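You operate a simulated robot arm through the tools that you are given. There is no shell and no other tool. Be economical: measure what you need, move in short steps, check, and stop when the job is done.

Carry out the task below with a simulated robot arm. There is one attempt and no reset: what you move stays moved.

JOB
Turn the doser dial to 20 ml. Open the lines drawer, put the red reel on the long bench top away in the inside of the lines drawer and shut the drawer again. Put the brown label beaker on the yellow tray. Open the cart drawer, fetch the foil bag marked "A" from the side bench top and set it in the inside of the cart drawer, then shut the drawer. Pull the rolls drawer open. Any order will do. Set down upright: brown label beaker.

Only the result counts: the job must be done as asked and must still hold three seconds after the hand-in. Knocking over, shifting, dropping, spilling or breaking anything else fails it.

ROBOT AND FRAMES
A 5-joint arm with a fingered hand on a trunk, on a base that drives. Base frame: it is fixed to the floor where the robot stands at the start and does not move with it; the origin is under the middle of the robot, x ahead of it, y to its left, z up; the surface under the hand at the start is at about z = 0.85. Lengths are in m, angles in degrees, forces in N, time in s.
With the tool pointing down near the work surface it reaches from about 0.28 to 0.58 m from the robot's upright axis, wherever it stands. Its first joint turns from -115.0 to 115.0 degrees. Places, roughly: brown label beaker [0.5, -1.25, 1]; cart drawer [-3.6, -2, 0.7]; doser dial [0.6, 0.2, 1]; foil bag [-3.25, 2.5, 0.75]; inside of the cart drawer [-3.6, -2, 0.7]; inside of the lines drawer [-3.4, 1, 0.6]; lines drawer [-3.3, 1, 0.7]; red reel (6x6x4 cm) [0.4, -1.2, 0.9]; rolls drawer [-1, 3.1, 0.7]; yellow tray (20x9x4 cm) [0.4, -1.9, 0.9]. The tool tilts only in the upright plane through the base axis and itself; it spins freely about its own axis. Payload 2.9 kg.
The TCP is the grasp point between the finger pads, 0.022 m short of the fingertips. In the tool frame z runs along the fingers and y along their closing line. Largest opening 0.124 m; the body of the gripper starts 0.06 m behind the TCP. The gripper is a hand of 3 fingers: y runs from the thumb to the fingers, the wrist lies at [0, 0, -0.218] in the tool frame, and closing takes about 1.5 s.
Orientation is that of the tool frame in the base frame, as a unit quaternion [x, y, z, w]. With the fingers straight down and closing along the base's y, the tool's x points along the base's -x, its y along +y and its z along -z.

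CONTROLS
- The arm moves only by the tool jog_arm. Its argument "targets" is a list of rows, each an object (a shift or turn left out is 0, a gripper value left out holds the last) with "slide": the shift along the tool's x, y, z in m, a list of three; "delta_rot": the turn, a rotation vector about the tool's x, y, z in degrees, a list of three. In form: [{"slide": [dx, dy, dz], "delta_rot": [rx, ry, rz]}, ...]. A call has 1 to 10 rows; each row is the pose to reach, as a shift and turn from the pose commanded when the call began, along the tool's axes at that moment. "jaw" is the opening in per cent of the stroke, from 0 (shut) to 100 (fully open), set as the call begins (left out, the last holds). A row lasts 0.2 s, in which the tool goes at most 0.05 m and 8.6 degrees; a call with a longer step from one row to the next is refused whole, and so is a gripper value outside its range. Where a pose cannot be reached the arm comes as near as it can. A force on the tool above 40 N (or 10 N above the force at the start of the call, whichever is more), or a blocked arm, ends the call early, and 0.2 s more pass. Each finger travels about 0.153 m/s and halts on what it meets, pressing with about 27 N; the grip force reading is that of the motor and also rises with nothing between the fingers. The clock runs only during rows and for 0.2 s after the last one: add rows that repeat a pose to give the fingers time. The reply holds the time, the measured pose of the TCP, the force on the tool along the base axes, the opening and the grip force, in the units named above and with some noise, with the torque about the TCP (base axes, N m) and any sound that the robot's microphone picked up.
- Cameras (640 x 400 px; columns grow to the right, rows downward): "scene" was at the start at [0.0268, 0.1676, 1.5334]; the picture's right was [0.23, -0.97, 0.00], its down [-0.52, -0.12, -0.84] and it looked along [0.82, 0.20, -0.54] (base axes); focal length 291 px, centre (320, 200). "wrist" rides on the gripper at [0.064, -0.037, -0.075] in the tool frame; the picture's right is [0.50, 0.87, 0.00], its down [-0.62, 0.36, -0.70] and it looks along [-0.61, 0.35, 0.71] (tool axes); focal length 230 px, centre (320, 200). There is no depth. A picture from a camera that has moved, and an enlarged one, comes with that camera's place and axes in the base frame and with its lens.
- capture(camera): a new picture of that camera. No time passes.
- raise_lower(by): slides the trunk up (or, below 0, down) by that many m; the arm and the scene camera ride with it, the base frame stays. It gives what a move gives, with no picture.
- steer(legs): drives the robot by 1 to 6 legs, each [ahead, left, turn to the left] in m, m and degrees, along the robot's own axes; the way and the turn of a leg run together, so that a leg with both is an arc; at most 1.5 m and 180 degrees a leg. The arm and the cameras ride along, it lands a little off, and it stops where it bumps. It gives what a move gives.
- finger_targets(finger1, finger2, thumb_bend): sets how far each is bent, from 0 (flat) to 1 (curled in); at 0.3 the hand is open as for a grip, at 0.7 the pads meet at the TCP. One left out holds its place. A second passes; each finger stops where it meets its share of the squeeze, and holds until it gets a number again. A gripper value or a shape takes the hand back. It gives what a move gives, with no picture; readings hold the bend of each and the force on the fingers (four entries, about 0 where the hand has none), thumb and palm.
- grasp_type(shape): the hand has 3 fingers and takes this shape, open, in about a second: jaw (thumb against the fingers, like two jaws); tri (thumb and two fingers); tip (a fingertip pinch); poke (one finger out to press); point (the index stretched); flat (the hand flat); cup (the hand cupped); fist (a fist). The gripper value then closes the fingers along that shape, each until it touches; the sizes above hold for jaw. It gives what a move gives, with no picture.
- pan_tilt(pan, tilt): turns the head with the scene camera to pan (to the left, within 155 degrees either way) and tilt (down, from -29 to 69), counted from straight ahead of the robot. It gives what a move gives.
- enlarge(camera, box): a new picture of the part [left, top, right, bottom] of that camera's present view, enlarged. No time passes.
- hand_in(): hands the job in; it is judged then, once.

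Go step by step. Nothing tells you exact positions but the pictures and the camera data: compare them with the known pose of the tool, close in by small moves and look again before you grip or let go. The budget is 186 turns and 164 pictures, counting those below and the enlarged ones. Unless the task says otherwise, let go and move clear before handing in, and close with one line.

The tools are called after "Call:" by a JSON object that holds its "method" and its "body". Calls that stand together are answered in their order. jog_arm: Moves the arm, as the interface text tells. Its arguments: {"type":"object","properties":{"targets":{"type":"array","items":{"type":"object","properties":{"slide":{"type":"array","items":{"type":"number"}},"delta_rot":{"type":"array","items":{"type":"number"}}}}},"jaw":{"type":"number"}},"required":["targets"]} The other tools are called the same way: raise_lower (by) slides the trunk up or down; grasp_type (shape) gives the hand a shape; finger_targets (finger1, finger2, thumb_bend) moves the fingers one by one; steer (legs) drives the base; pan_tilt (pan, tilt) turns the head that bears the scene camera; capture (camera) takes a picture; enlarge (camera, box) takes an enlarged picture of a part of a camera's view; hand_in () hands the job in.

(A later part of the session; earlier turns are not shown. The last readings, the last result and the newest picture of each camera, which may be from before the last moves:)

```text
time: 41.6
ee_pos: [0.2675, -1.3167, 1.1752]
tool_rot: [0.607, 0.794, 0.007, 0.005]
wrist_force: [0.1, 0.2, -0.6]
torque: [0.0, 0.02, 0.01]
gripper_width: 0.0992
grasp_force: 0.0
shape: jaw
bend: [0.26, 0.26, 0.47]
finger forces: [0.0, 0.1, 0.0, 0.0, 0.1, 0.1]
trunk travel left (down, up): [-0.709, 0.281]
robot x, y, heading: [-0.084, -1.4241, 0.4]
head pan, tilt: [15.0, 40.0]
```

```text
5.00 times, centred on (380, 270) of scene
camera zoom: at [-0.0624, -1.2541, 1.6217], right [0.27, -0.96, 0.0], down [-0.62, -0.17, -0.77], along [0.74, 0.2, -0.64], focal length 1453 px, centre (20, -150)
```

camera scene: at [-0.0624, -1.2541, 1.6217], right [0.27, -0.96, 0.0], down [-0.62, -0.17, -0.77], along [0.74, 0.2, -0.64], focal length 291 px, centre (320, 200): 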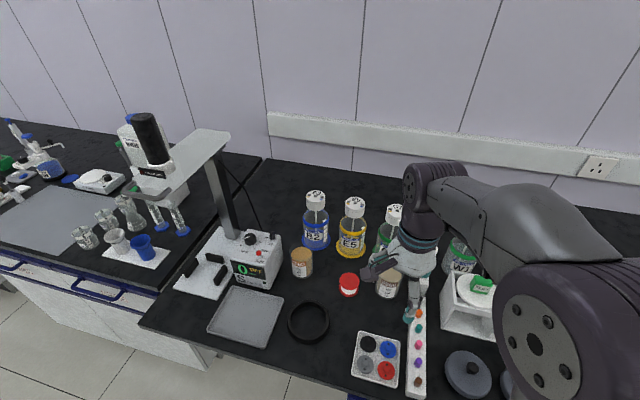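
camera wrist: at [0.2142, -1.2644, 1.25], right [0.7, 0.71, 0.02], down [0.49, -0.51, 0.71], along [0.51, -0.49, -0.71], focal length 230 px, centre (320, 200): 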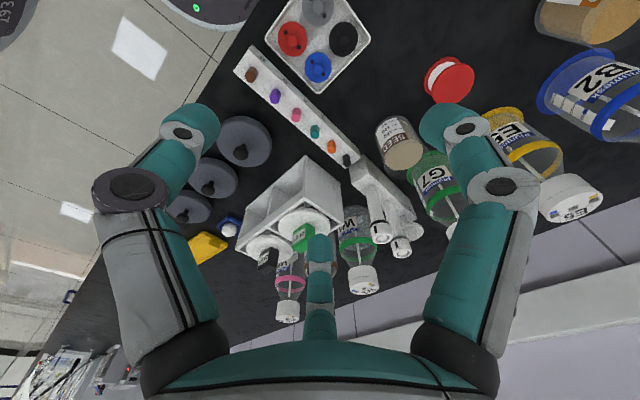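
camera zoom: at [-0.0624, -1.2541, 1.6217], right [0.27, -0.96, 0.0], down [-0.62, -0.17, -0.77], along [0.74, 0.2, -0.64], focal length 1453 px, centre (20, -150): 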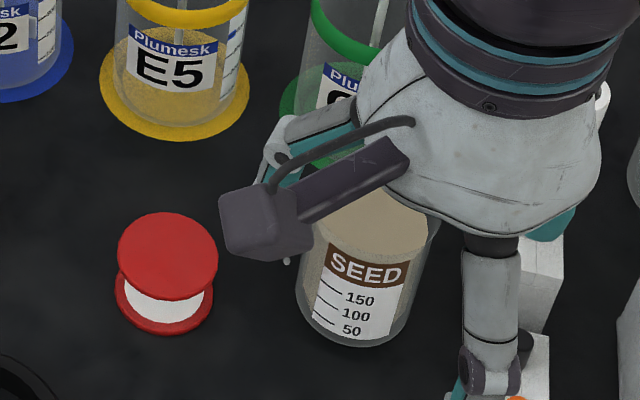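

Triangulated beaker centre is about (0.467, −1.316), with the rim at about 0.96. I'll move above it.

Call:
{"method": "jog_arm", "body": {"targets": [{"slide": [-0.0104, 0.038, 0.01]}, {"slide": [-0.0208, 0.076, 0.03]}, {"slide": [-0.0312, 0.114, 0.055]}, {"slide": [-0.0416, 0.152, 0.085]}, {"slide": [-0.052, 0.19, 0.11]}, {"slide": [-0.052, 0.19, 0.11]}]}}

Call:
{"method": "capture", "body": {"camera": "wrist"}}

Call:
{"method": "enlarge", "body": {"camera": "scene", "box": [300, 180, 460, 300]}}

```text
time: 43.0
ee_pos: [0.4654, -1.3137, 1.0645]
tool_rot: [0.608, 0.794, 0.006, 0.004]
wrist_force: [0.6, -0.6, -0.6]
torque: [0.02, -0.03, -0.01]
gripper_width: 0.0995
grasp_force: 0.1
shape: jaw
bend: [0.26, 0.26, 0.47]
finger forces: [0.0, 0.0, 0.1, 0.0, 0.0, 0.0]
trunk travel left (down, up): [-0.709, 0.281]
robot x, y, heading: [-0.0832, -1.4239, 0.2]
head pan, tilt: [15.0, 40.0]
```

```text
130 pictures are left
camera wrist: at [0.412, -1.2615, 1.1404], right [0.71, 0.71, 0.01], down [0.5, -0.5, 0.71], along [0.51, -0.49, -0.71], focal length 230 px, centre (320, 200)
```

wrist: 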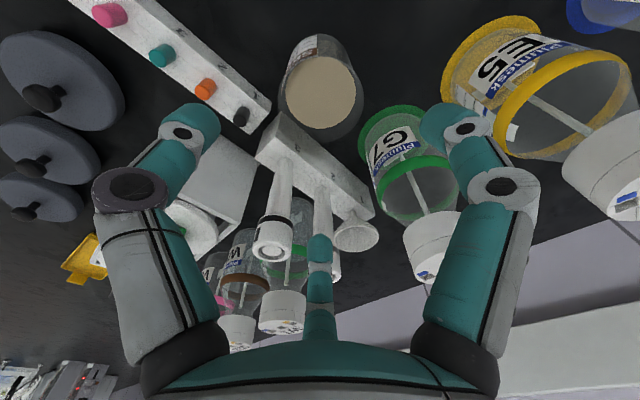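

```text
3.33 times, centred on (380, 240) of scene
camera zoom: at [-0.064, -1.2544, 1.6217], right [0.27, -0.96, 0.0], down [-0.62, -0.17, -0.77], along [0.74, 0.2, -0.64], focal length 969 px, centre (120, 67)
```

zoom: 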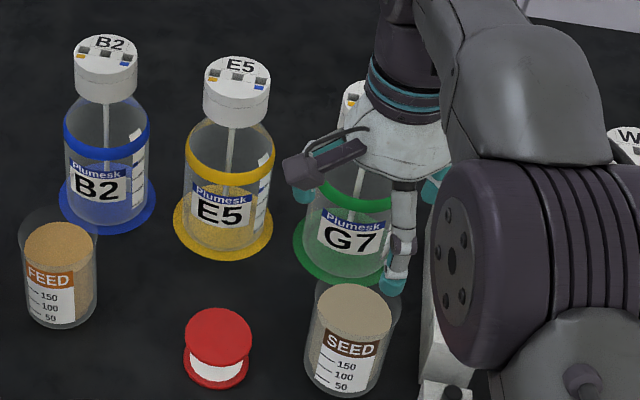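

The alignment is very good. I'll spin 10° more, close to about 70% and descend to z≈0.93.

Call:
{"method": "jog_arm", "body": {"targets": [{"delta_rot": [0, 0, -5]}, {"slide": [0.0, 0.002, 0.02], "delta_rot": [0, 0, -10]}, {"slide": [0.0, 0.002, 0.05], "delta_rot": [0, 0, -10]}, {"slide": [0.0, 0.002, 0.08], "delta_rot": [0, 0, -10]}], "jaw": 70}}

Call:
{"method": "capture", "body": {"camera": "wrist"}}

Call:
{"method": "enlarge", "body": {"camera": "scene", "box": [320, 200, 440, 300]}}

```text
time: 44.0
ee_pos: [0.4687, -1.3106, 0.9844]
tool_rot: [0.536, 0.844, 0.004, 0.004]
wrist_force: [0.3, -0.5, 0.8]
torque: [0.0, 0.0, 0.02]
gripper_width: 0.087
grasp_force: 0.1
shape: jaw
bend: [0.28, 0.28, 0.74]
finger forces: [0.0, 0.1, 0.1, 0.0, 0.0, 0.0]
trunk travel left (down, up): [-0.709, 0.281]
robot x, y, heading: [-0.0845, -1.4206, 0.5]
head pan, tilt: [15.0, 40.0]
```

```text
128 pictures are left
camera wrist: at [0.4071, -1.2678, 1.0597], right [0.57, 0.82, 0.01], down [0.58, -0.41, 0.71], along [0.58, -0.4, -0.71], focal length 230 px, centre (320, 200)
```

wrist: 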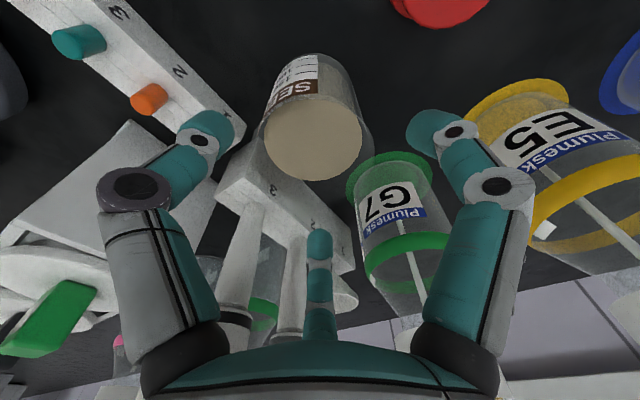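

```text
4.00 times, centred on (380, 250) of scene
camera zoom: at [-0.0618, -1.2541, 1.6217], right [0.27, -0.96, 0.0], down [-0.62, -0.17, -0.77], along [0.74, 0.2, -0.64], focal length 1163 px, centre (80, 0)
```

zoom: 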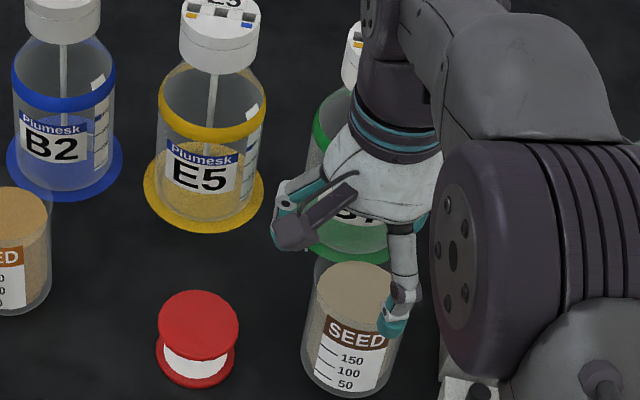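

I'll correct by 4 mm and descend the rest.

Call:
{"method": "jog_arm", "body": {"targets": [{"slide": [-0.0023, -0.0035, 0.0]}, {"slide": [-0.0023, -0.0035, 0.02]}, {"slide": [-0.0023, -0.0035, 0.04]}, {"slide": [-0.0023, -0.0035, 0.055]}]}}

Call:
{"method": "capture", "body": {"camera": "wrist"}}

```text
time: 45.0
ee_pos: [0.4665, -1.3132, 0.93]
tool_rot: [0.537, 0.844, 0.004, 0.005]
wrist_force: [0.5, 0.1, 0.2]
torque: [0.01, 0.0, -0.03]
gripper_width: 0.0871
grasp_force: 0.0
shape: jaw
bend: [0.28, 0.28, 0.74]
finger forces: [0.1, 0.0, 0.0, 0.1, 0.1, 0.1]
trunk travel left (down, up): [-0.709, 0.281]
robot x, y, heading: [-0.0784, -1.4221, 0.3]
head pan, tilt: [15.0, 40.0]
```

```text
126 pictures are left
camera wrist: at [0.4047, -1.2696, 1.0057], right [0.57, 0.82, 0.01], down [0.58, -0.41, 0.71], along [0.58, -0.4, -0.71], focal length 230 px, centre (320, 200)
```

wrist: 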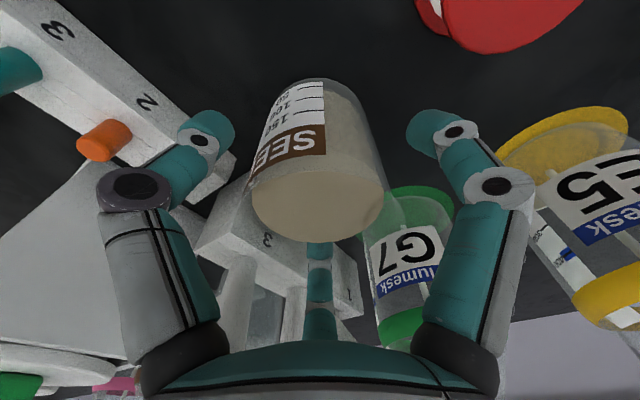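

The beaker is centred between the fingers. Closing.

Call:
{"method": "jog_arm", "body": {"targets": [{}, {}, {}, {}, {}], "jaw": 35}}

Call:
{"method": "capture", "body": {"camera": "wrist"}}

```text
time: 46.2
ee_pos: [0.4656, -1.312, 0.9311]
tool_rot: [0.536, 0.844, 0.004, 0.005]
wrist_force: [0.0, -0.2, -0.5]
torque: [0.01, 0.02, 0.01]
gripper_width: 0.0581
grasp_force: 27.7
shape: jaw
bend: [0.39, 0.36, 0.7]
finger forces: [23.4, 24.0, 0.0, 0.0, 26.8, 0.1]
trunk travel left (down, up): [-0.709, 0.281]
robot x, y, heading: [-0.0812, -1.4249, 0.5]
head pan, tilt: [15.0, 40.0]
```

```text
125 pictures are left
camera wrist: at [0.4048, -1.2695, 1.0058], right [0.57, 0.82, 0.01], down [0.58, -0.41, 0.71], along [0.58, -0.4, -0.71], focal length 230 px, centre (320, 200)
```

wrist: 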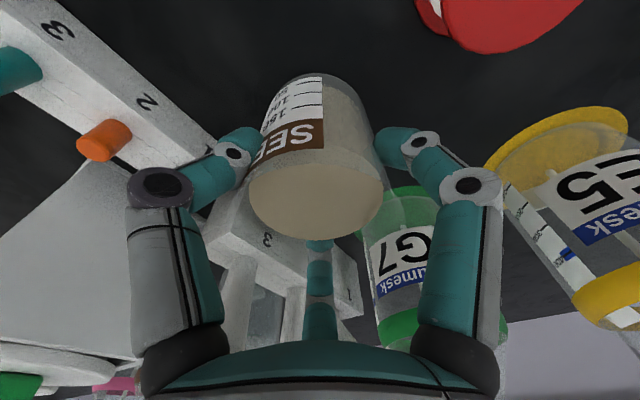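

A solid, even grip. I'll lift with the trunk.

Call:
{"method": "raise_lower", "body": {"by": 0.15}}

Call:
{"method": "capture", "body": {"camera": "scene"}}

```text
time: 47.9
ee_pos: [0.4664, -1.3124, 1.0814]
tool_rot: [0.537, 0.844, 0.004, 0.006]
wrist_force: [0.6, -0.7, -3.2]
torque: [0.03, -0.01, 0.01]
gripper_width: 0.0581
grasp_force: 27.2
shape: jaw
bend: [0.39, 0.36, 0.7]
finger forces: [23.4, 23.8, 0.0, 0.0, 26.8, 0.0]
trunk travel left (down, up): [-0.859, 0.131]
robot x, y, heading: [-0.0836, -1.4244, 0.3]
head pan, tilt: [15.0, 40.0]
```

```text
124 pictures are left
camera scene: at [-0.0615, -1.2541, 1.7716], right [0.27, -0.96, 0.0], down [-0.62, -0.17, -0.77], along [0.74, 0.2, -0.64], focal length 291 px, centre (320, 200)
```

scene: 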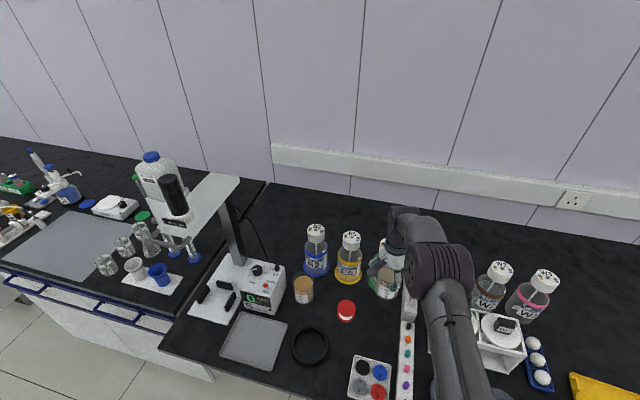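

Held and lifted. I'll retract the arm, then drive right so the tray lies ahead and to the left.

Call:
{"method": "jog_arm", "body": {"targets": [{"slide": [0.016, -0.035, 0]}, {"slide": [0.032, -0.07, 0]}, {"slide": [0.048, -0.104, 0]}, {"slide": [0.064, -0.139, 0]}, {"slide": [0.08, -0.17, 0]}]}}

Call:
{"method": "steer", "body": {"legs": [[-0.06, -0.3, 0], [0, -0.32, 0]]}}

Call:
{"method": "capture", "body": {"camera": "scene"}}

Call:
{"method": "capture", "body": {"camera": "wrist"}}

```text
time: 49.1
ee_pos: [0.2781, -1.312, 1.0788]
tool_rot: [0.536, 0.844, 0.006, 0.004]
wrist_force: [0.3, 0.2, -3.6]
torque: [0.02, -0.01, -0.01]
gripper_width: 0.0575
grasp_force: 26.8
shape: jaw
bend: [0.4, 0.36, 0.7]
finger forces: [23.5, 24.2, 0.0, 0.0, 28.0, 0.1]
trunk travel left (down, up): [-0.859, 0.131]
robot x, y, heading: [-0.0811, -1.4258, 0.2]
head pan, tilt: [15.0, 40.0]
```

```text
time: 52.9
ee_pos: [0.2229, -1.9322, 1.0778]
tool_rot: [0.535, 0.845, 0.005, 0.004]
wrist_force: [0.7, 0.8, -3.0]
torque: [-0.01, 0.02, 0.0]
gripper_width: 0.0579
grasp_force: 27.0
shape: jaw
bend: [0.4, 0.36, 0.7]
finger forces: [23.5, 24.1, 0.0, 0.0, 28.0, 0.1]
trunk travel left (down, up): [-0.859, 0.131]
robot x, y, heading: [-0.1372, -2.0447, 0.7]
head pan, tilt: [15.0, 40.0]
```

```text
123 pictures are left
camera scene: at [-0.1171, -1.8753, 1.7716], right [0.27, -0.96, 0.0], down [-0.62, -0.17, -0.77], along [0.74, 0.21, -0.64], focal length 291 px, centre (320, 200)
```

scene: 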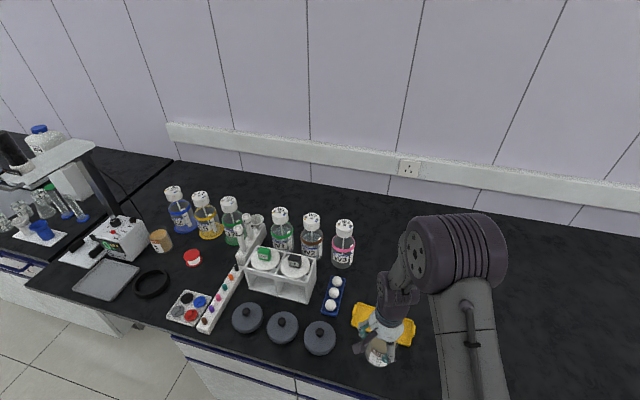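

```text
122 pictures are left
camera wrist: at [0.1623, -1.8893, 1.1533], right [0.57, 0.82, 0.01], down [0.58, -0.41, 0.71], along [0.59, -0.4, -0.71], focal length 230 px, centre (320, 200)
```

wrist: 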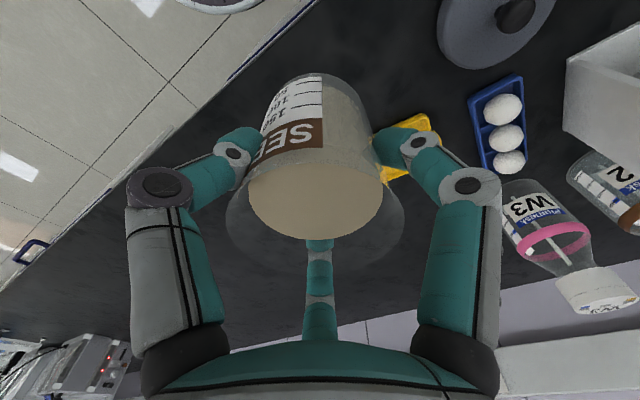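

Call:
{"method": "enlarge", "body": {"camera": "scene", "box": [320, 270, 440, 370]}}

```text
4.00 times, centred on (380, 320) of scene
camera zoom: at [-0.1171, -1.8753, 1.7716], right [0.27, -0.96, 0.0], down [-0.62, -0.17, -0.77], along [0.74, 0.21, -0.64], focal length 1163 px, centre (80, -280)
```

zoom: 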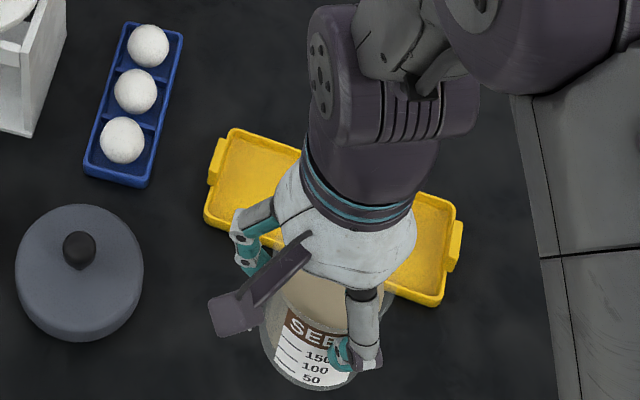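

The yellow tray centre is about (0.377, −1.939), with its long side mostly along y. I'll move the beaker above it at height and re-measure.

Call:
{"method": "jog_arm", "body": {"targets": [{"slide": [-0.018, 0.0344, 0]}, {"slide": [-0.036, 0.069, 0]}, {"slide": [-0.054, 0.103, 0]}, {"slide": [-0.0713, 0.1377, 0]}, {"slide": [-0.0713, 0.1377, 0]}]}}

Call:
{"method": "capture", "body": {"camera": "wrist"}}

Call:
{"method": "enlarge", "body": {"camera": "scene", "box": [320, 230, 480, 370]}}

```text
time: 54.1
ee_pos: [0.3776, -1.9369, 1.0813]
tool_rot: [0.535, 0.845, 0.004, 0.005]
wrist_force: [0.0, 0.3, -3.3]
torque: [0.01, -0.01, 0.01]
gripper_width: 0.0577
grasp_force: 27.2
shape: jaw
bend: [0.4, 0.36, 0.7]
finger forces: [23.4, 24.1, 0.0, 0.0, 28.8, 0.0]
trunk travel left (down, up): [-0.859, 0.131]
robot x, y, heading: [-0.1391, -2.044, 0.6]
head pan, tilt: [15.0, 40.0]
```

```text
120 pictures are left
camera wrist: at [0.3169, -1.8944, 1.1558], right [0.57, 0.82, 0.01], down [0.58, -0.41, 0.71], along [0.59, -0.4, -0.71], focal length 230 px, centre (320, 200)
```

wrist: 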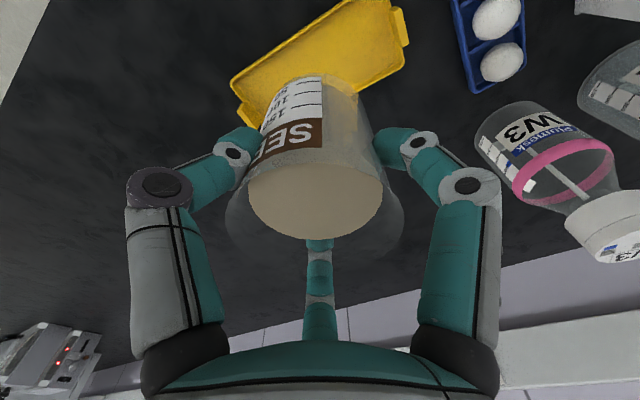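

```text
2.86 times, centred on (400, 300) of scene
camera zoom: at [-0.1182, -1.8759, 1.7717], right [0.27, -0.96, 0.0], down [-0.62, -0.17, -0.77], along [0.74, 0.21, -0.64], focal length 830 px, centre (91, -86)
```

zoom: 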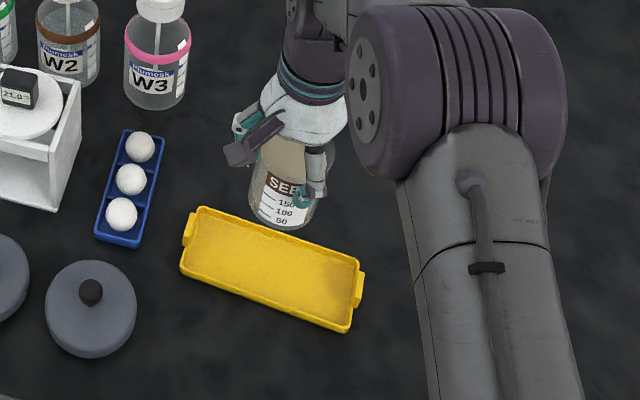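

Call:
{"method": "enlarge", "body": {"camera": "wrist", "box": [220, 0, 420, 130]}}

Call:
{"method": "enlarge", "body": {"camera": "scene", "box": [350, 265, 430, 325]}}

```text
3.08 times, centred on (320, 65) of wrist
camera zoom: at [0.3169, -1.8944, 1.1558], right [0.57, 0.82, 0.01], down [0.58, -0.41, 0.71], along [0.59, -0.4, -0.71], focal length 708 px, centre (320, 615)
```

zoom: 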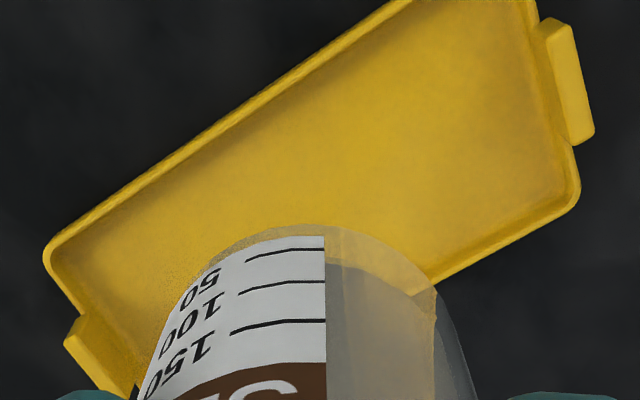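

```text
6.67 times, centred on (390, 295) of scene
camera zoom: at [-0.1182, -1.8759, 1.7717], right [0.27, -0.96, 0.0], down [-0.62, -0.17, -0.77], along [0.74, 0.21, -0.64], focal length 1938 px, centre (-147, -433)
```

zoom: 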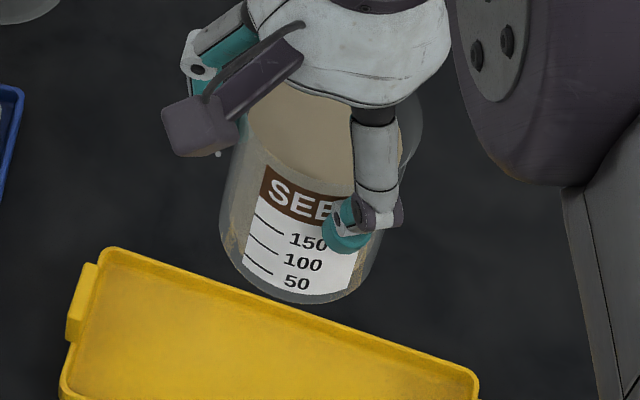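

Both views agree on a tray centre of (0.386, −1.946) and a rim at z≈0.862. I'll shift about 1 cm and descend to just above the floor.

Call:
{"method": "jog_arm", "body": {"targets": [{"slide": [-0.0109, 0.0054, 0]}, {"slide": [-0.0109, 0.0054, 0.03]}, {"slide": [-0.0109, 0.0054, 0.06]}, {"slide": [-0.0109, 0.0054, 0.09]}, {"slide": [-0.0109, 0.0054, 0.115]}, {"slide": [-0.0109, 0.0054, 0.125]}, {"slide": [-0.0109, 0.0054, 0.125]}]}}

Call:
{"method": "enlarge", "body": {"camera": "scene", "box": [340, 265, 440, 345]}}

Call:
{"method": "capture", "body": {"camera": "wrist"}}

```text
time: 55.7
ee_pos: [0.3896, -1.9443, 0.9548]
tool_rot: [0.536, 0.844, 0.005, 0.004]
wrist_force: [0.5, 0.4, -3.1]
torque: [0.0, 0.0, 0.03]
gripper_width: 0.0575
grasp_force: 27.3
shape: jaw
bend: [0.4, 0.36, 0.7]
finger forces: [23.5, 24.1, 0.0, 0.0, 29.0, 0.1]
trunk travel left (down, up): [-0.859, 0.131]
robot x, y, heading: [-0.1336, -2.0493, 0.3]
head pan, tilt: [15.0, 40.0]
```

```text
5.00 times, centred on (390, 305) of scene
camera zoom: at [-0.1169, -1.8757, 1.7717], right [0.27, -0.96, 0.0], down [-0.62, -0.17, -0.77], along [0.74, 0.21, -0.64], focal length 1453 px, centre (-30, -325)
```

zoom: 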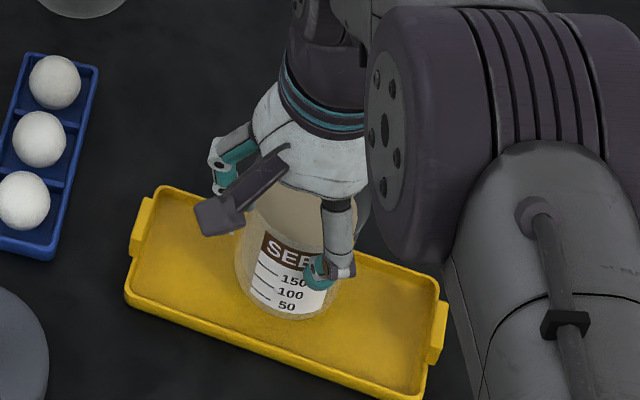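

```text
115 pictures are left
camera wrist: at [0.3287, -1.9017, 1.0298], right [0.57, 0.82, 0.01], down [0.58, -0.41, 0.71], along [0.59, -0.4, -0.71], focal length 230 px, centre (320, 200)
```

wrist: 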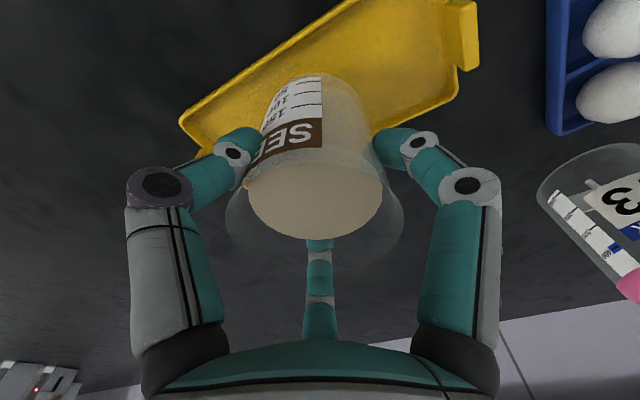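

The beaker base projects well centred within the tray. Lowering the last 2 cm.

Call:
{"method": "jog_arm", "body": {"targets": [{"slide": [-0.001, 0.0, 0.007]}, {"slide": [-0.001, 0.0, 0.013]}, {"slide": [-0.001, 0.0, 0.018]}]}}

Call:
{"method": "enlarge", "body": {"camera": "scene", "box": [340, 265, 440, 345]}}

```text
time: 56.5
ee_pos: [0.3881, -1.9435, 0.9412]
tool_rot: [0.535, 0.845, 0.007, 0.008]
wrist_force: [-2.7, 1.6, 20.8]
torque: [-0.1, -0.61, -0.04]
gripper_width: 0.0578
grasp_force: 27.1
shape: jaw
bend: [0.78, 0.79, 0.7]
finger forces: [25.3, 30.6, 0.1, 0.0, 30.7, 0.0]
trunk travel left (down, up): [-0.859, 0.131]
robot x, y, heading: [-0.1339, -2.0468, 0.7]
head pan, tilt: [15.0, 40.0]
```

```text
5.00 times, centred on (390, 305) of scene
camera zoom: at [-0.1233, -1.8761, 1.7722], right [0.27, -0.96, 0.0], down [-0.62, -0.17, -0.77], along [0.74, 0.21, -0.64], focal length 1453 px, centre (-30, -325)
```

zoom: 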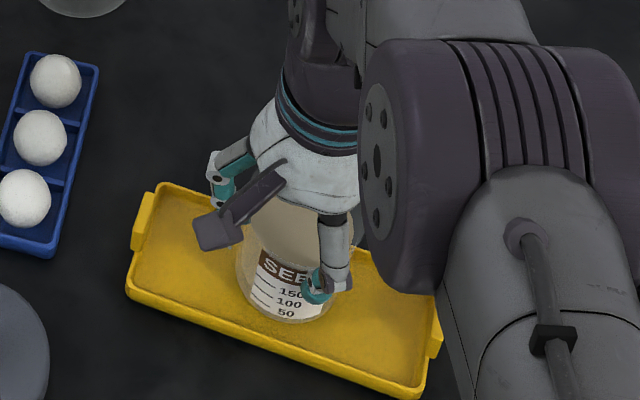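

Contact force came from the far side of the base, so it's resting on the far rim. I'll lift 1.2 cm, shift 7 mm toward me and look.

Call:
{"method": "jog_arm", "body": {"targets": [{"slide": [0, 0, -0.012]}, {"slide": [0, 0, -0.016]}, {"slide": [0.003, -0.0062, -0.016]}, {"slide": [0.003, -0.0062, -0.016]}]}}

Call:
{"method": "enlarge", "body": {"camera": "scene", "box": [360, 285, 420, 335]}}

Call:
{"method": "enlarge", "body": {"camera": "wrist", "box": [180, 0, 480, 170]}}

```text
time: 57.5
ee_pos: [0.3822, -1.9455, 0.953]
tool_rot: [0.535, 0.845, 0.004, 0.004]
wrist_force: [-0.6, 0.5, -3.2]
torque: [0.03, 0.02, -0.01]
gripper_width: 0.0578
grasp_force: 26.3
shape: jaw
bend: [0.4, 0.35, 0.7]
finger forces: [24.7, 25.0, 0.0, 0.0, 28.4, 0.0]
trunk travel left (down, up): [-0.859, 0.131]
robot x, y, heading: [-0.1383, -2.0442, 0.6]
head pan, tilt: [15.0, 40.0]
```

```text
8.00 times, centred on (390, 310) of scene
camera zoom: at [-0.1167, -1.8757, 1.7716], right [0.27, -0.96, 0.0], down [-0.62, -0.17, -0.77], along [0.74, 0.21, -0.64], focal length 2325 px, centre (-240, -680)
```

zoom: 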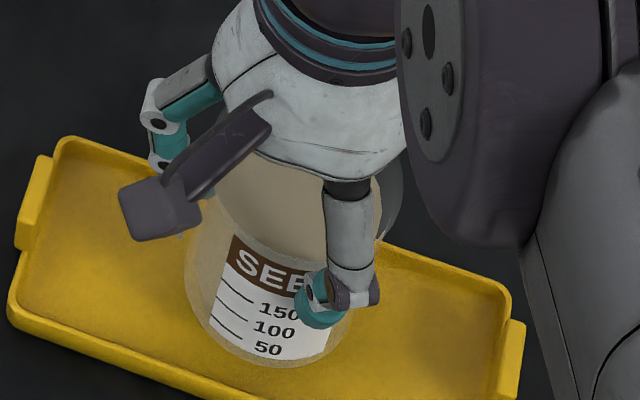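

```text
2.13 times, centred on (330, 85) of wrist
camera zoom: at [0.3219, -1.903, 1.0278], right [0.57, 0.82, 0.01], down [0.58, -0.41, 0.71], along [0.59, -0.4, -0.71], focal length 491 px, centre (299, 445)
```

zoom: 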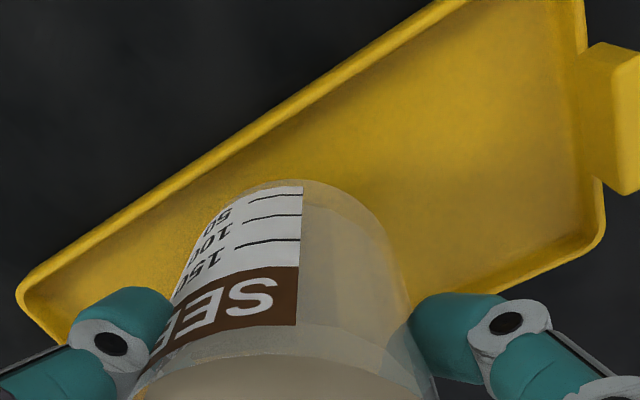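

Current position is centred under either height estimate. I'll lower gently to contact here and compare the torque.

Call:
{"method": "jog_arm", "body": {"targets": [{"slide": [0, 0, 0.006]}, {"slide": [0, 0, 0.01]}, {"slide": [0, 0, 0.013]}]}}

Call:
{"method": "enlarge", "body": {"camera": "scene", "box": [360, 285, 420, 335]}}

```text
time: 58.3
ee_pos: [0.3838, -1.9455, 0.9397]
tool_rot: [0.535, 0.845, 0.004, 0.004]
wrist_force: [-0.4, 1.1, -2.8]
torque: [0.01, 0.02, 0.01]
gripper_width: 0.0578
grasp_force: 27.2
shape: jaw
bend: [0.4, 0.35, 0.7]
finger forces: [24.7, 24.9, 0.0, 0.0, 28.5, 0.0]
trunk travel left (down, up): [-0.859, 0.131]
robot x, y, heading: [-0.1407, -2.0439, 0.6]
head pan, tilt: [15.0, 40.0]
```

```text
8.00 times, centred on (390, 310) of scene
camera zoom: at [-0.1167, -1.8757, 1.7717], right [0.27, -0.96, 0.0], down [-0.62, -0.17, -0.77], along [0.74, 0.21, -0.64], focal length 2325 px, centre (-240, -680)
```

zoom: 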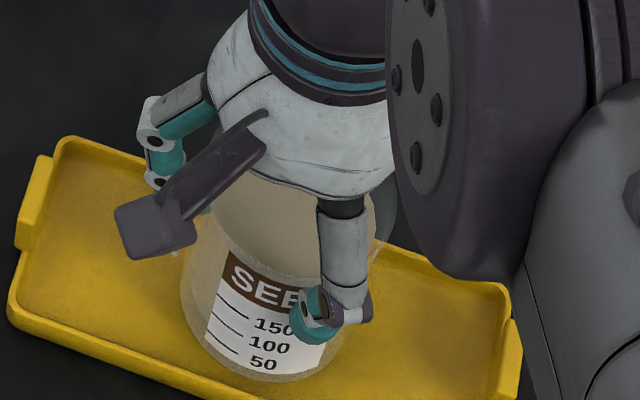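

No contact yet at 0.940, so continuing down gently.

Call:
{"method": "jog_arm", "body": {"targets": [{"slide": [0, 0, 0.003]}, {"slide": [0, 0, 0.005]}]}}

Call:
{"method": "jog_arm", "body": {"targets": [{"slide": [0, 0, 0.002]}, {"slide": [0, 0, 0.003]}]}}

```text
time: 58.9
ee_pos: [0.3829, -1.9462, 0.9352]
tool_rot: [0.535, 0.845, 0.004, 0.006]
wrist_force: [-0.4, 0.4, -0.7]
torque: [-0.04, 0.05, 0.0]
gripper_width: 0.0579
grasp_force: 26.9
shape: jaw
bend: [0.4, 0.35, 0.7]
finger forces: [24.9, 25.0, 0.0, 0.0, 28.5, 0.1]
trunk travel left (down, up): [-0.859, 0.131]
robot x, y, heading: [-0.1395, -2.0462, 0.7]
head pan, tilt: [15.0, 40.0]
```

```text
time: 59.5
ee_pos: [0.384, -1.9452, 0.9346]
tool_rot: [0.535, 0.845, 0.007, 0.007]
wrist_force: [3.7, 1.8, 14.7]
torque: [-0.03, 0.23, -0.01]
gripper_width: 0.0581
grasp_force: 27.3
shape: jaw
bend: [0.4, 0.35, 0.7]
finger forces: [26.8, 26.9, 0.0, 0.0, 29.6, 0.0]
trunk travel left (down, up): [-0.859, 0.131]
robot x, y, heading: [-0.1376, -2.0454, 0.4]
head pan, tilt: [15.0, 40.0]
```

Contact at floor level (bottom at about 0.8545). I'll relieve the preload, open and rise straight up.

Call:
{"method": "jog_arm", "body": {"targets": [{"slide": [0, 0, -0.003]}, {"slide": [0, 0, -0.003]}]}}

Call:
{"method": "jog_arm", "body": {"targets": [{}, {}, {}, {}], "jaw": 75}}

Call:
{"method": "capture", "body": {"camera": "wrist"}}

Call:
{"method": "enlarge", "body": {"camera": "scene", "box": [350, 275, 430, 345]}}

```text
time: 60.1
ee_pos: [0.3822, -1.9461, 0.9352]
tool_rot: [0.535, 0.845, 0.004, 0.005]
wrist_force: [0.9, 0.1, 1.4]
torque: [0.03, 0.09, -0.02]
gripper_width: 0.0578
grasp_force: 27.3
shape: jaw
bend: [0.4, 0.35, 0.7]
finger forces: [25.7, 25.6, 0.0, 0.0, 29.9, 0.0]
trunk travel left (down, up): [-0.859, 0.131]
robot x, y, heading: [-0.136, -2.0431, 0.5]
head pan, tilt: [15.0, 40.0]
```

```text
time: 61.1
ee_pos: [0.383, -1.9456, 0.9359]
tool_rot: [0.535, 0.845, 0.004, 0.005]
wrist_force: [0.5, -0.7, 0.9]
torque: [0.02, 0.03, -0.03]
gripper_width: 0.0928
grasp_force: 0.0
shape: jaw
bend: [0.27, 0.27, 0.55]
finger forces: [0.1, 0.0, 0.0, 0.0, 0.0, 0.1]
trunk travel left (down, up): [-0.859, 0.131]
robot x, y, heading: [-0.1386, -2.0478, 0.6]
head pan, tilt: [15.0, 40.0]
```

```text
110 pictures are left
camera wrist: at [0.3218, -1.9029, 1.0106], right [0.57, 0.82, 0.01], down [0.58, -0.41, 0.71], along [0.59, -0.4, -0.71], focal length 230 px, centre (320, 200)
```

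wrist: 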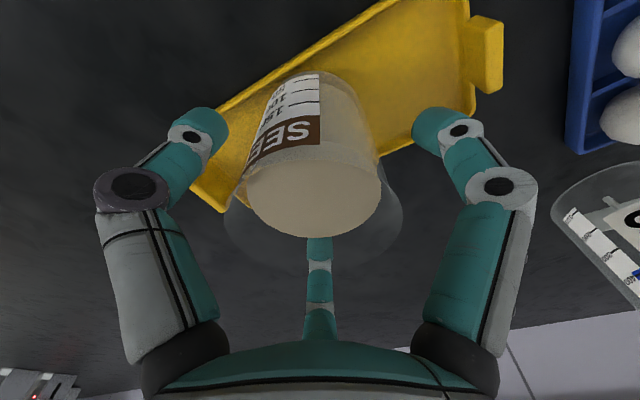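

```text
5.71 times, centred on (390, 310) of scene
camera zoom: at [-0.1175, -1.8758, 1.7717], right [0.27, -0.96, 0.0], down [-0.62, -0.17, -0.77], along [0.74, 0.21, -0.64], focal length 1661 px, centre (-80, -429)
```

zoom: 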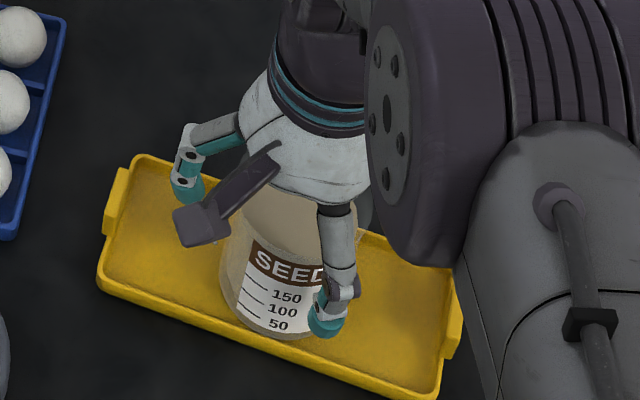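

Released and stable. Rising straight up.

Call:
{"method": "jog_arm", "body": {"targets": [{"slide": [0, 0, -0.02]}, {"slide": [0, 0, -0.05]}, {"slide": [0, 0, -0.09]}, {"slide": [0, 0, -0.13]}, {"slide": [0.03, -0.06, -0.15]}, {"slide": [0.05, -0.1, -0.16]}]}}

Call:
{"method": "enlarge", "body": {"camera": "scene", "box": [350, 275, 430, 345]}}

Call:
{"method": "capture", "body": {"camera": "wrist"}}

```text
refused: row 5 steps farther than a row can; nothing moved
```

```text
5.71 times, centred on (390, 310) of scene
camera zoom: at [-0.1175, -1.8758, 1.7717], right [0.27, -0.96, 0.0], down [-0.62, -0.17, -0.77], along [0.74, 0.21, -0.64], focal length 1661 px, centre (-80, -429)
```

zoom: 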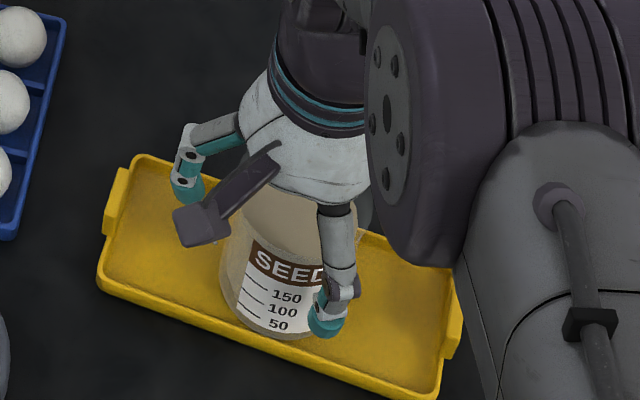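

```text
107 pictures are left
camera wrist: at [0.3218, -1.9029, 1.0106], right [0.57, 0.82, 0.01], down [0.58, -0.41, 0.71], along [0.59, -0.4, -0.71], focal length 230 px, centre (320, 200)
```

wrist: 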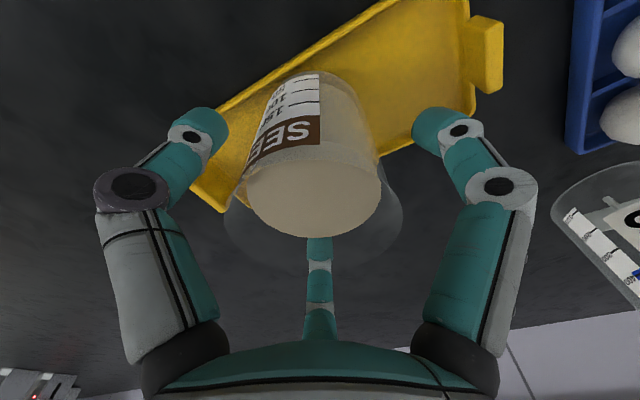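

A row was too long, so I'll resend with smaller steps.

Call:
{"method": "jog_arm", "body": {"targets": [{"slide": [0, 0, -0.02]}, {"slide": [0, 0, -0.06]}, {"slide": [0, 0, -0.1]}, {"slide": [0, 0, -0.14]}, {"slide": [0.016, -0.035, -0.15]}, {"slide": [0.032, -0.07, -0.15]}, {"slide": [0.048, -0.104, -0.15]}, {"slide": [0.06, -0.135, -0.15]}]}}

Call:
{"method": "enlarge", "body": {"camera": "scene", "box": [350, 265, 450, 345]}}

```text
time: 62.9
ee_pos: [0.2318, -1.9493, 1.084]
tool_rot: [0.535, 0.845, 0.005, 0.005]
wrist_force: [-0.6, 0.5, -0.4]
torque: [0.0, 0.01, 0.01]
gripper_width: 0.093
grasp_force: 0.0
shape: jaw
bend: [0.27, 0.27, 0.55]
finger forces: [0.0, 0.1, 0.0, 0.1, 0.1, 0.1]
trunk travel left (down, up): [-0.859, 0.131]
robot x, y, heading: [-0.1403, -2.0465, 0.6]
head pan, tilt: [15.0, 40.0]
```

```text
5.00 times, centred on (400, 305) of scene
camera zoom: at [-0.1189, -1.8758, 1.7717], right [0.27, -0.96, 0.0], down [-0.62, -0.17, -0.77], along [0.74, 0.21, -0.64], focal length 1453 px, centre (-80, -325)
```

zoom: 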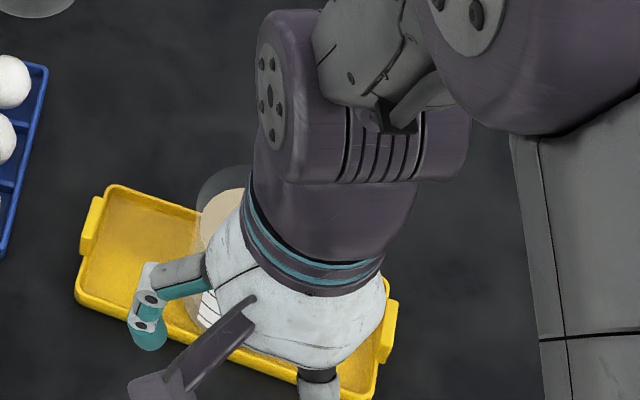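

Next I'll drive left to the reel.

Call:
{"method": "steer", "body": {"legs": [[0, 0.3, 0], [0.04, 0.3, 0]]}}

Call:
{"method": "capture", "body": {"camera": "scene"}}

Call:
{"method": "capture", "body": {"camera": "wrist"}}

```text
time: 66.6
ee_pos: [0.2669, -1.3463, 1.0836]
tool_rot: [0.535, 0.845, 0.006, 0.005]
wrist_force: [0.3, 0.3, -0.7]
torque: [0.0, 0.03, 0.03]
gripper_width: 0.093
grasp_force: 0.2
shape: jaw
bend: [0.27, 0.27, 0.55]
finger forces: [0.1, 0.0, 0.0, 0.0, 0.1, 0.0]
trunk travel left (down, up): [-0.859, 0.131]
robot x, y, heading: [-0.1048, -1.4441, 0.7]
head pan, tilt: [15.0, 40.0]
```

```text
105 pictures are left
camera scene: at [-0.0849, -1.2732, 1.7717], right [0.27, -0.96, 0.0], down [-0.62, -0.17, -0.77], along [0.74, 0.21, -0.64], focal length 291 px, centre (320, 200)
```

scene: 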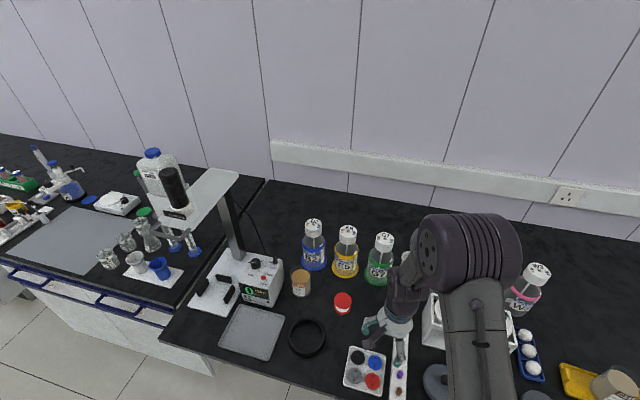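

```text
104 pictures are left
camera wrist: at [0.2053, -1.3041, 1.1583], right [0.57, 0.82, 0.01], down [0.58, -0.41, 0.71], along [0.59, -0.4, -0.71], focal length 230 px, centre (320, 200)
```

wrist: 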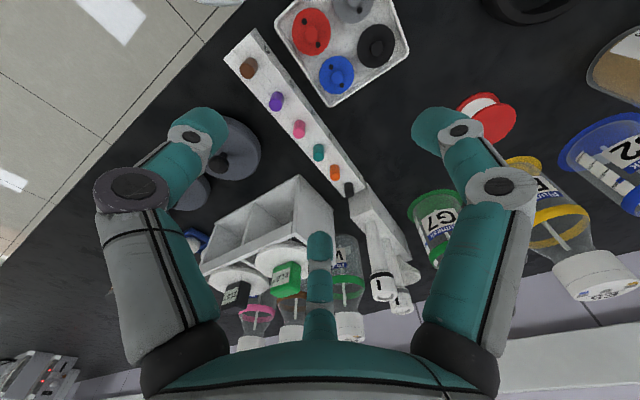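

Call:
{"method": "enlarge", "body": {"camera": "scene", "box": [540, 340, 640, 400]}}

Call:
{"method": "enlarge", "body": {"camera": "scene", "box": [300, 265, 400, 345]}}

Call:
{"method": "enlarge", "body": {"camera": "wrist", "box": [430, 70, 550, 170]}}

```text
6.40 times, centred on (590, 370) of scene
camera zoom: at [-0.0849, -1.2732, 1.7717], right [0.27, -0.96, 0.0], down [-0.62, -0.17, -0.77], along [0.74, 0.21, -0.64], focal length 1860 px, centre (-1408, -888)
```

zoom: 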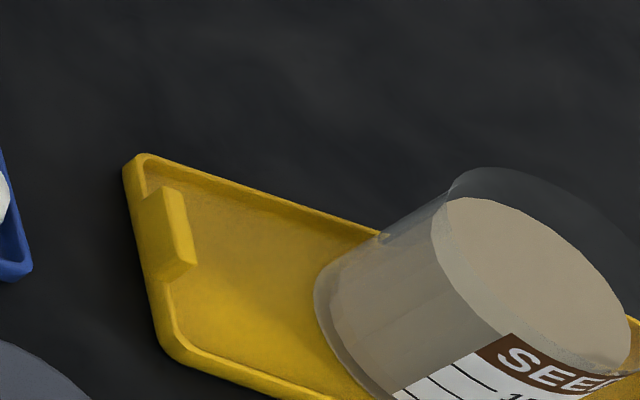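

```text
5.00 times, centred on (350, 305) of scene
camera zoom: at [-0.0849, -1.2732, 1.7717], right [0.27, -0.96, 0.0], down [-0.62, -0.17, -0.77], along [0.74, 0.21, -0.64], focal length 1453 px, centre (170, -325)
```

zoom: 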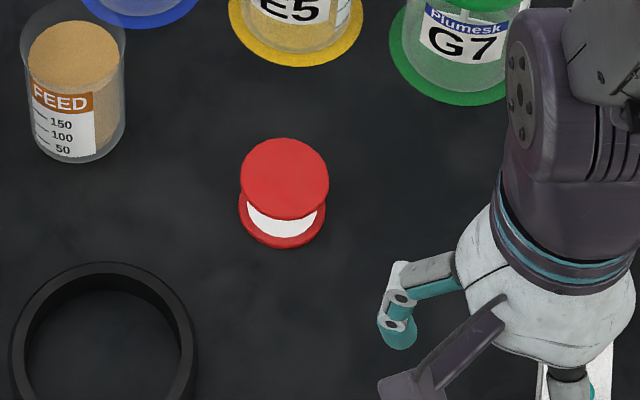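

```text
4.00 times, centred on (490, 120) of wrist
camera zoom: at [0.2053, -1.3041, 1.1583], right [0.57, 0.82, 0.01], down [0.58, -0.41, 0.71], along [0.59, -0.4, -0.71], focal length 920 px, centre (-360, 520)
```

zoom: 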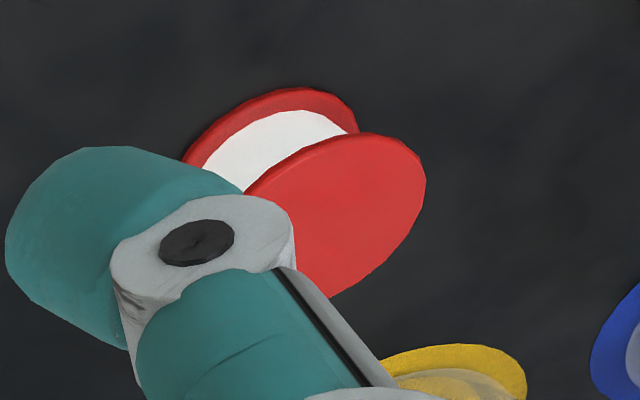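

The beaker stands upright inside the tray. The reel is at (0.4435, −1.2025) with its top at 0.89. I'll shift left, lower the trunk and move above it.

Call:
{"method": "steer", "body": {"legs": [[0.02, 0.17, 0]]}}

Call:
{"method": "raise_lower", "body": {"by": -0.1}}

```text
time: 68.1
ee_pos: [0.2853, -1.1779, 1.0823]
tool_rot: [0.535, 0.845, 0.005, 0.004]
wrist_force: [-0.4, -0.8, 0.1]
torque: [0.01, -0.01, -0.02]
gripper_width: 0.0928
grasp_force: 0.2
shape: jaw
bend: [0.27, 0.27, 0.55]
finger forces: [0.0, 0.0, 0.0, 0.1, 0.0, 0.1]
trunk travel left (down, up): [-0.859, 0.131]
robot x, y, heading: [-0.0868, -1.2719, 0.5]
head pan, tilt: [15.0, 40.0]
```

```text
time: 69.4
ee_pos: [0.2833, -1.1788, 0.9823]
tool_rot: [0.535, 0.845, 0.005, 0.004]
wrist_force: [-0.8, -0.1, -0.2]
torque: [-0.03, -0.02, 0.03]
gripper_width: 0.0928
grasp_force: 0.1
shape: jaw
bend: [0.27, 0.27, 0.55]
finger forces: [0.0, 0.0, 0.0, 0.0, 0.0, 0.0]
trunk travel left (down, up): [-0.759, 0.231]
robot x, y, heading: [-0.0871, -1.2692, 0.4]
head pan, tilt: [15.0, 40.0]
```

Call:
{"method": "jog_arm", "body": {"targets": [{"slide": [-0.0226, 0.0336, 0]}, {"slide": [-0.0451, 0.0672, 0]}, {"slide": [-0.0677, 0.1007, 0.01]}, {"slide": [-0.0902, 0.1343, 0.02]}, {"slide": [-0.0902, 0.1343, 0.02]}], "jaw": 85}}

Call:
{"method": "capture", "body": {"camera": "wrist"}}

```text
time: 70.6
ee_pos: [0.4439, -1.2013, 0.9653]
tool_rot: [0.535, 0.845, 0.004, 0.004]
wrist_force: [0.2, -0.1, -0.6]
torque: [-0.01, 0.03, -0.03]
gripper_width: 0.1054
grasp_force: 0.1
shape: jaw
bend: [0.25, 0.25, 0.4]
finger forces: [0.0, 0.0, 0.1, 0.0, 0.1, 0.0]
trunk travel left (down, up): [-0.759, 0.231]
robot x, y, heading: [-0.0857, -1.2722, 0.8]
head pan, tilt: [15.0, 40.0]
```

```text
100 pictures are left
camera wrist: at [0.383, -1.1582, 1.0406], right [0.57, 0.82, 0.01], down [0.58, -0.41, 0.71], along [0.59, -0.4, -0.71], focal length 230 px, centre (320, 200)
```

wrist: 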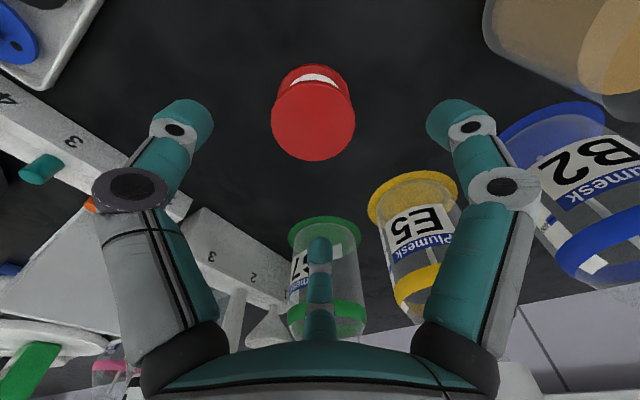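

Small correction of about 6 mm, then descend.

Call:
{"method": "jog_arm", "body": {"targets": [{"slide": [0.0008, -0.0063, 0.02]}, {"slide": [0.0008, -0.0063, 0.045]}, {"slide": [0.0008, -0.0063, 0.068]}, {"slide": [0.0008, -0.0063, 0.082]}]}}

Call:
{"method": "capture", "body": {"camera": "wrist"}}

```text
time: 71.6
ee_pos: [0.4406, -1.2026, 0.8826]
tool_rot: [0.535, 0.845, 0.004, 0.005]
wrist_force: [1.0, 0.3, -0.2]
torque: [0.0, 0.0, -0.07]
gripper_width: 0.1051
grasp_force: 0.1
shape: jaw
bend: [0.25, 0.25, 0.4]
finger forces: [0.0, 0.1, 0.1, 0.0, 0.1, 0.1]
trunk travel left (down, up): [-0.759, 0.231]
robot x, y, heading: [-0.0856, -1.269, 0.6]
head pan, tilt: [15.0, 40.0]
```

```text
99 pictures are left
camera wrist: at [0.3787, -1.1599, 0.9575], right [0.57, 0.82, 0.01], down [0.58, -0.41, 0.71], along [0.59, -0.4, -0.71], focal length 230 px, centre (320, 200)
```

wrist: 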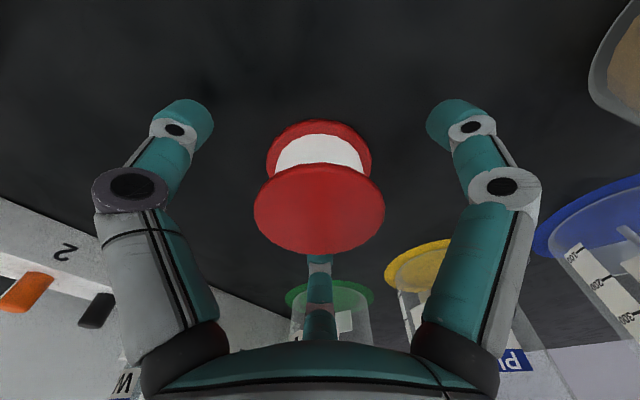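

Centred. Closing on the reel.

Call:
{"method": "jog_arm", "body": {"targets": [{}, {}, {}, {}, {}], "jaw": 25}}

Call:
{"method": "raise_lower", "body": {"by": 0.2}}

Call:
{"method": "capture", "body": {"camera": "wrist"}}

```text
time: 72.8
ee_pos: [0.4387, -1.203, 0.8822]
tool_rot: [0.535, 0.845, 0.004, 0.006]
wrist_force: [-0.2, -0.3, 0.0]
torque: [-0.03, 0.05, -0.01]
gripper_width: 0.0397
grasp_force: 27.1
shape: jaw
bend: [0.77, 0.77, 0.7]
finger forces: [24.1, 24.3, 0.0, 0.0, 26.1, 0.0]
trunk travel left (down, up): [-0.759, 0.231]
robot x, y, heading: [-0.0883, -1.274, 0.7]
head pan, tilt: [15.0, 40.0]
```

```text
time: 75.0
ee_pos: [0.4401, -1.2023, 1.0828]
tool_rot: [0.535, 0.845, 0.004, 0.004]
wrist_force: [-0.4, 0.3, -0.8]
torque: [0.0, 0.02, 0.0]
gripper_width: 0.0398
grasp_force: 27.0
shape: jaw
bend: [0.77, 0.77, 0.7]
finger forces: [24.1, 24.3, 0.0, 0.0, 26.2, 0.1]
trunk travel left (down, up): [-0.959, 0.031]
robot x, y, heading: [-0.0833, -1.2728, 0.7]
head pan, tilt: [15.0, 40.0]
```

```text
98 pictures are left
camera wrist: at [0.3788, -1.1598, 1.1577], right [0.57, 0.82, 0.01], down [0.58, -0.41, 0.71], along [0.59, -0.4, -0.71], focal length 230 px, centre (320, 200)
```

wrist: 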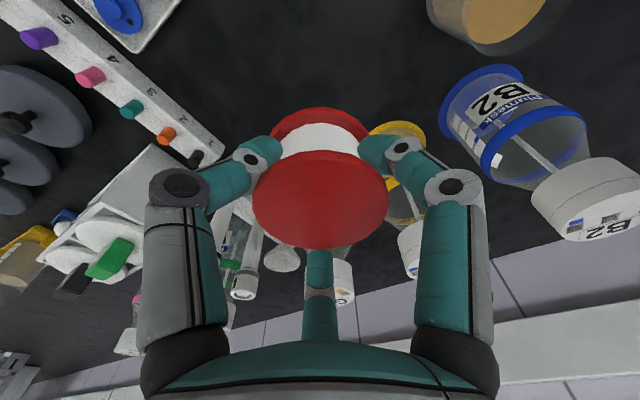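

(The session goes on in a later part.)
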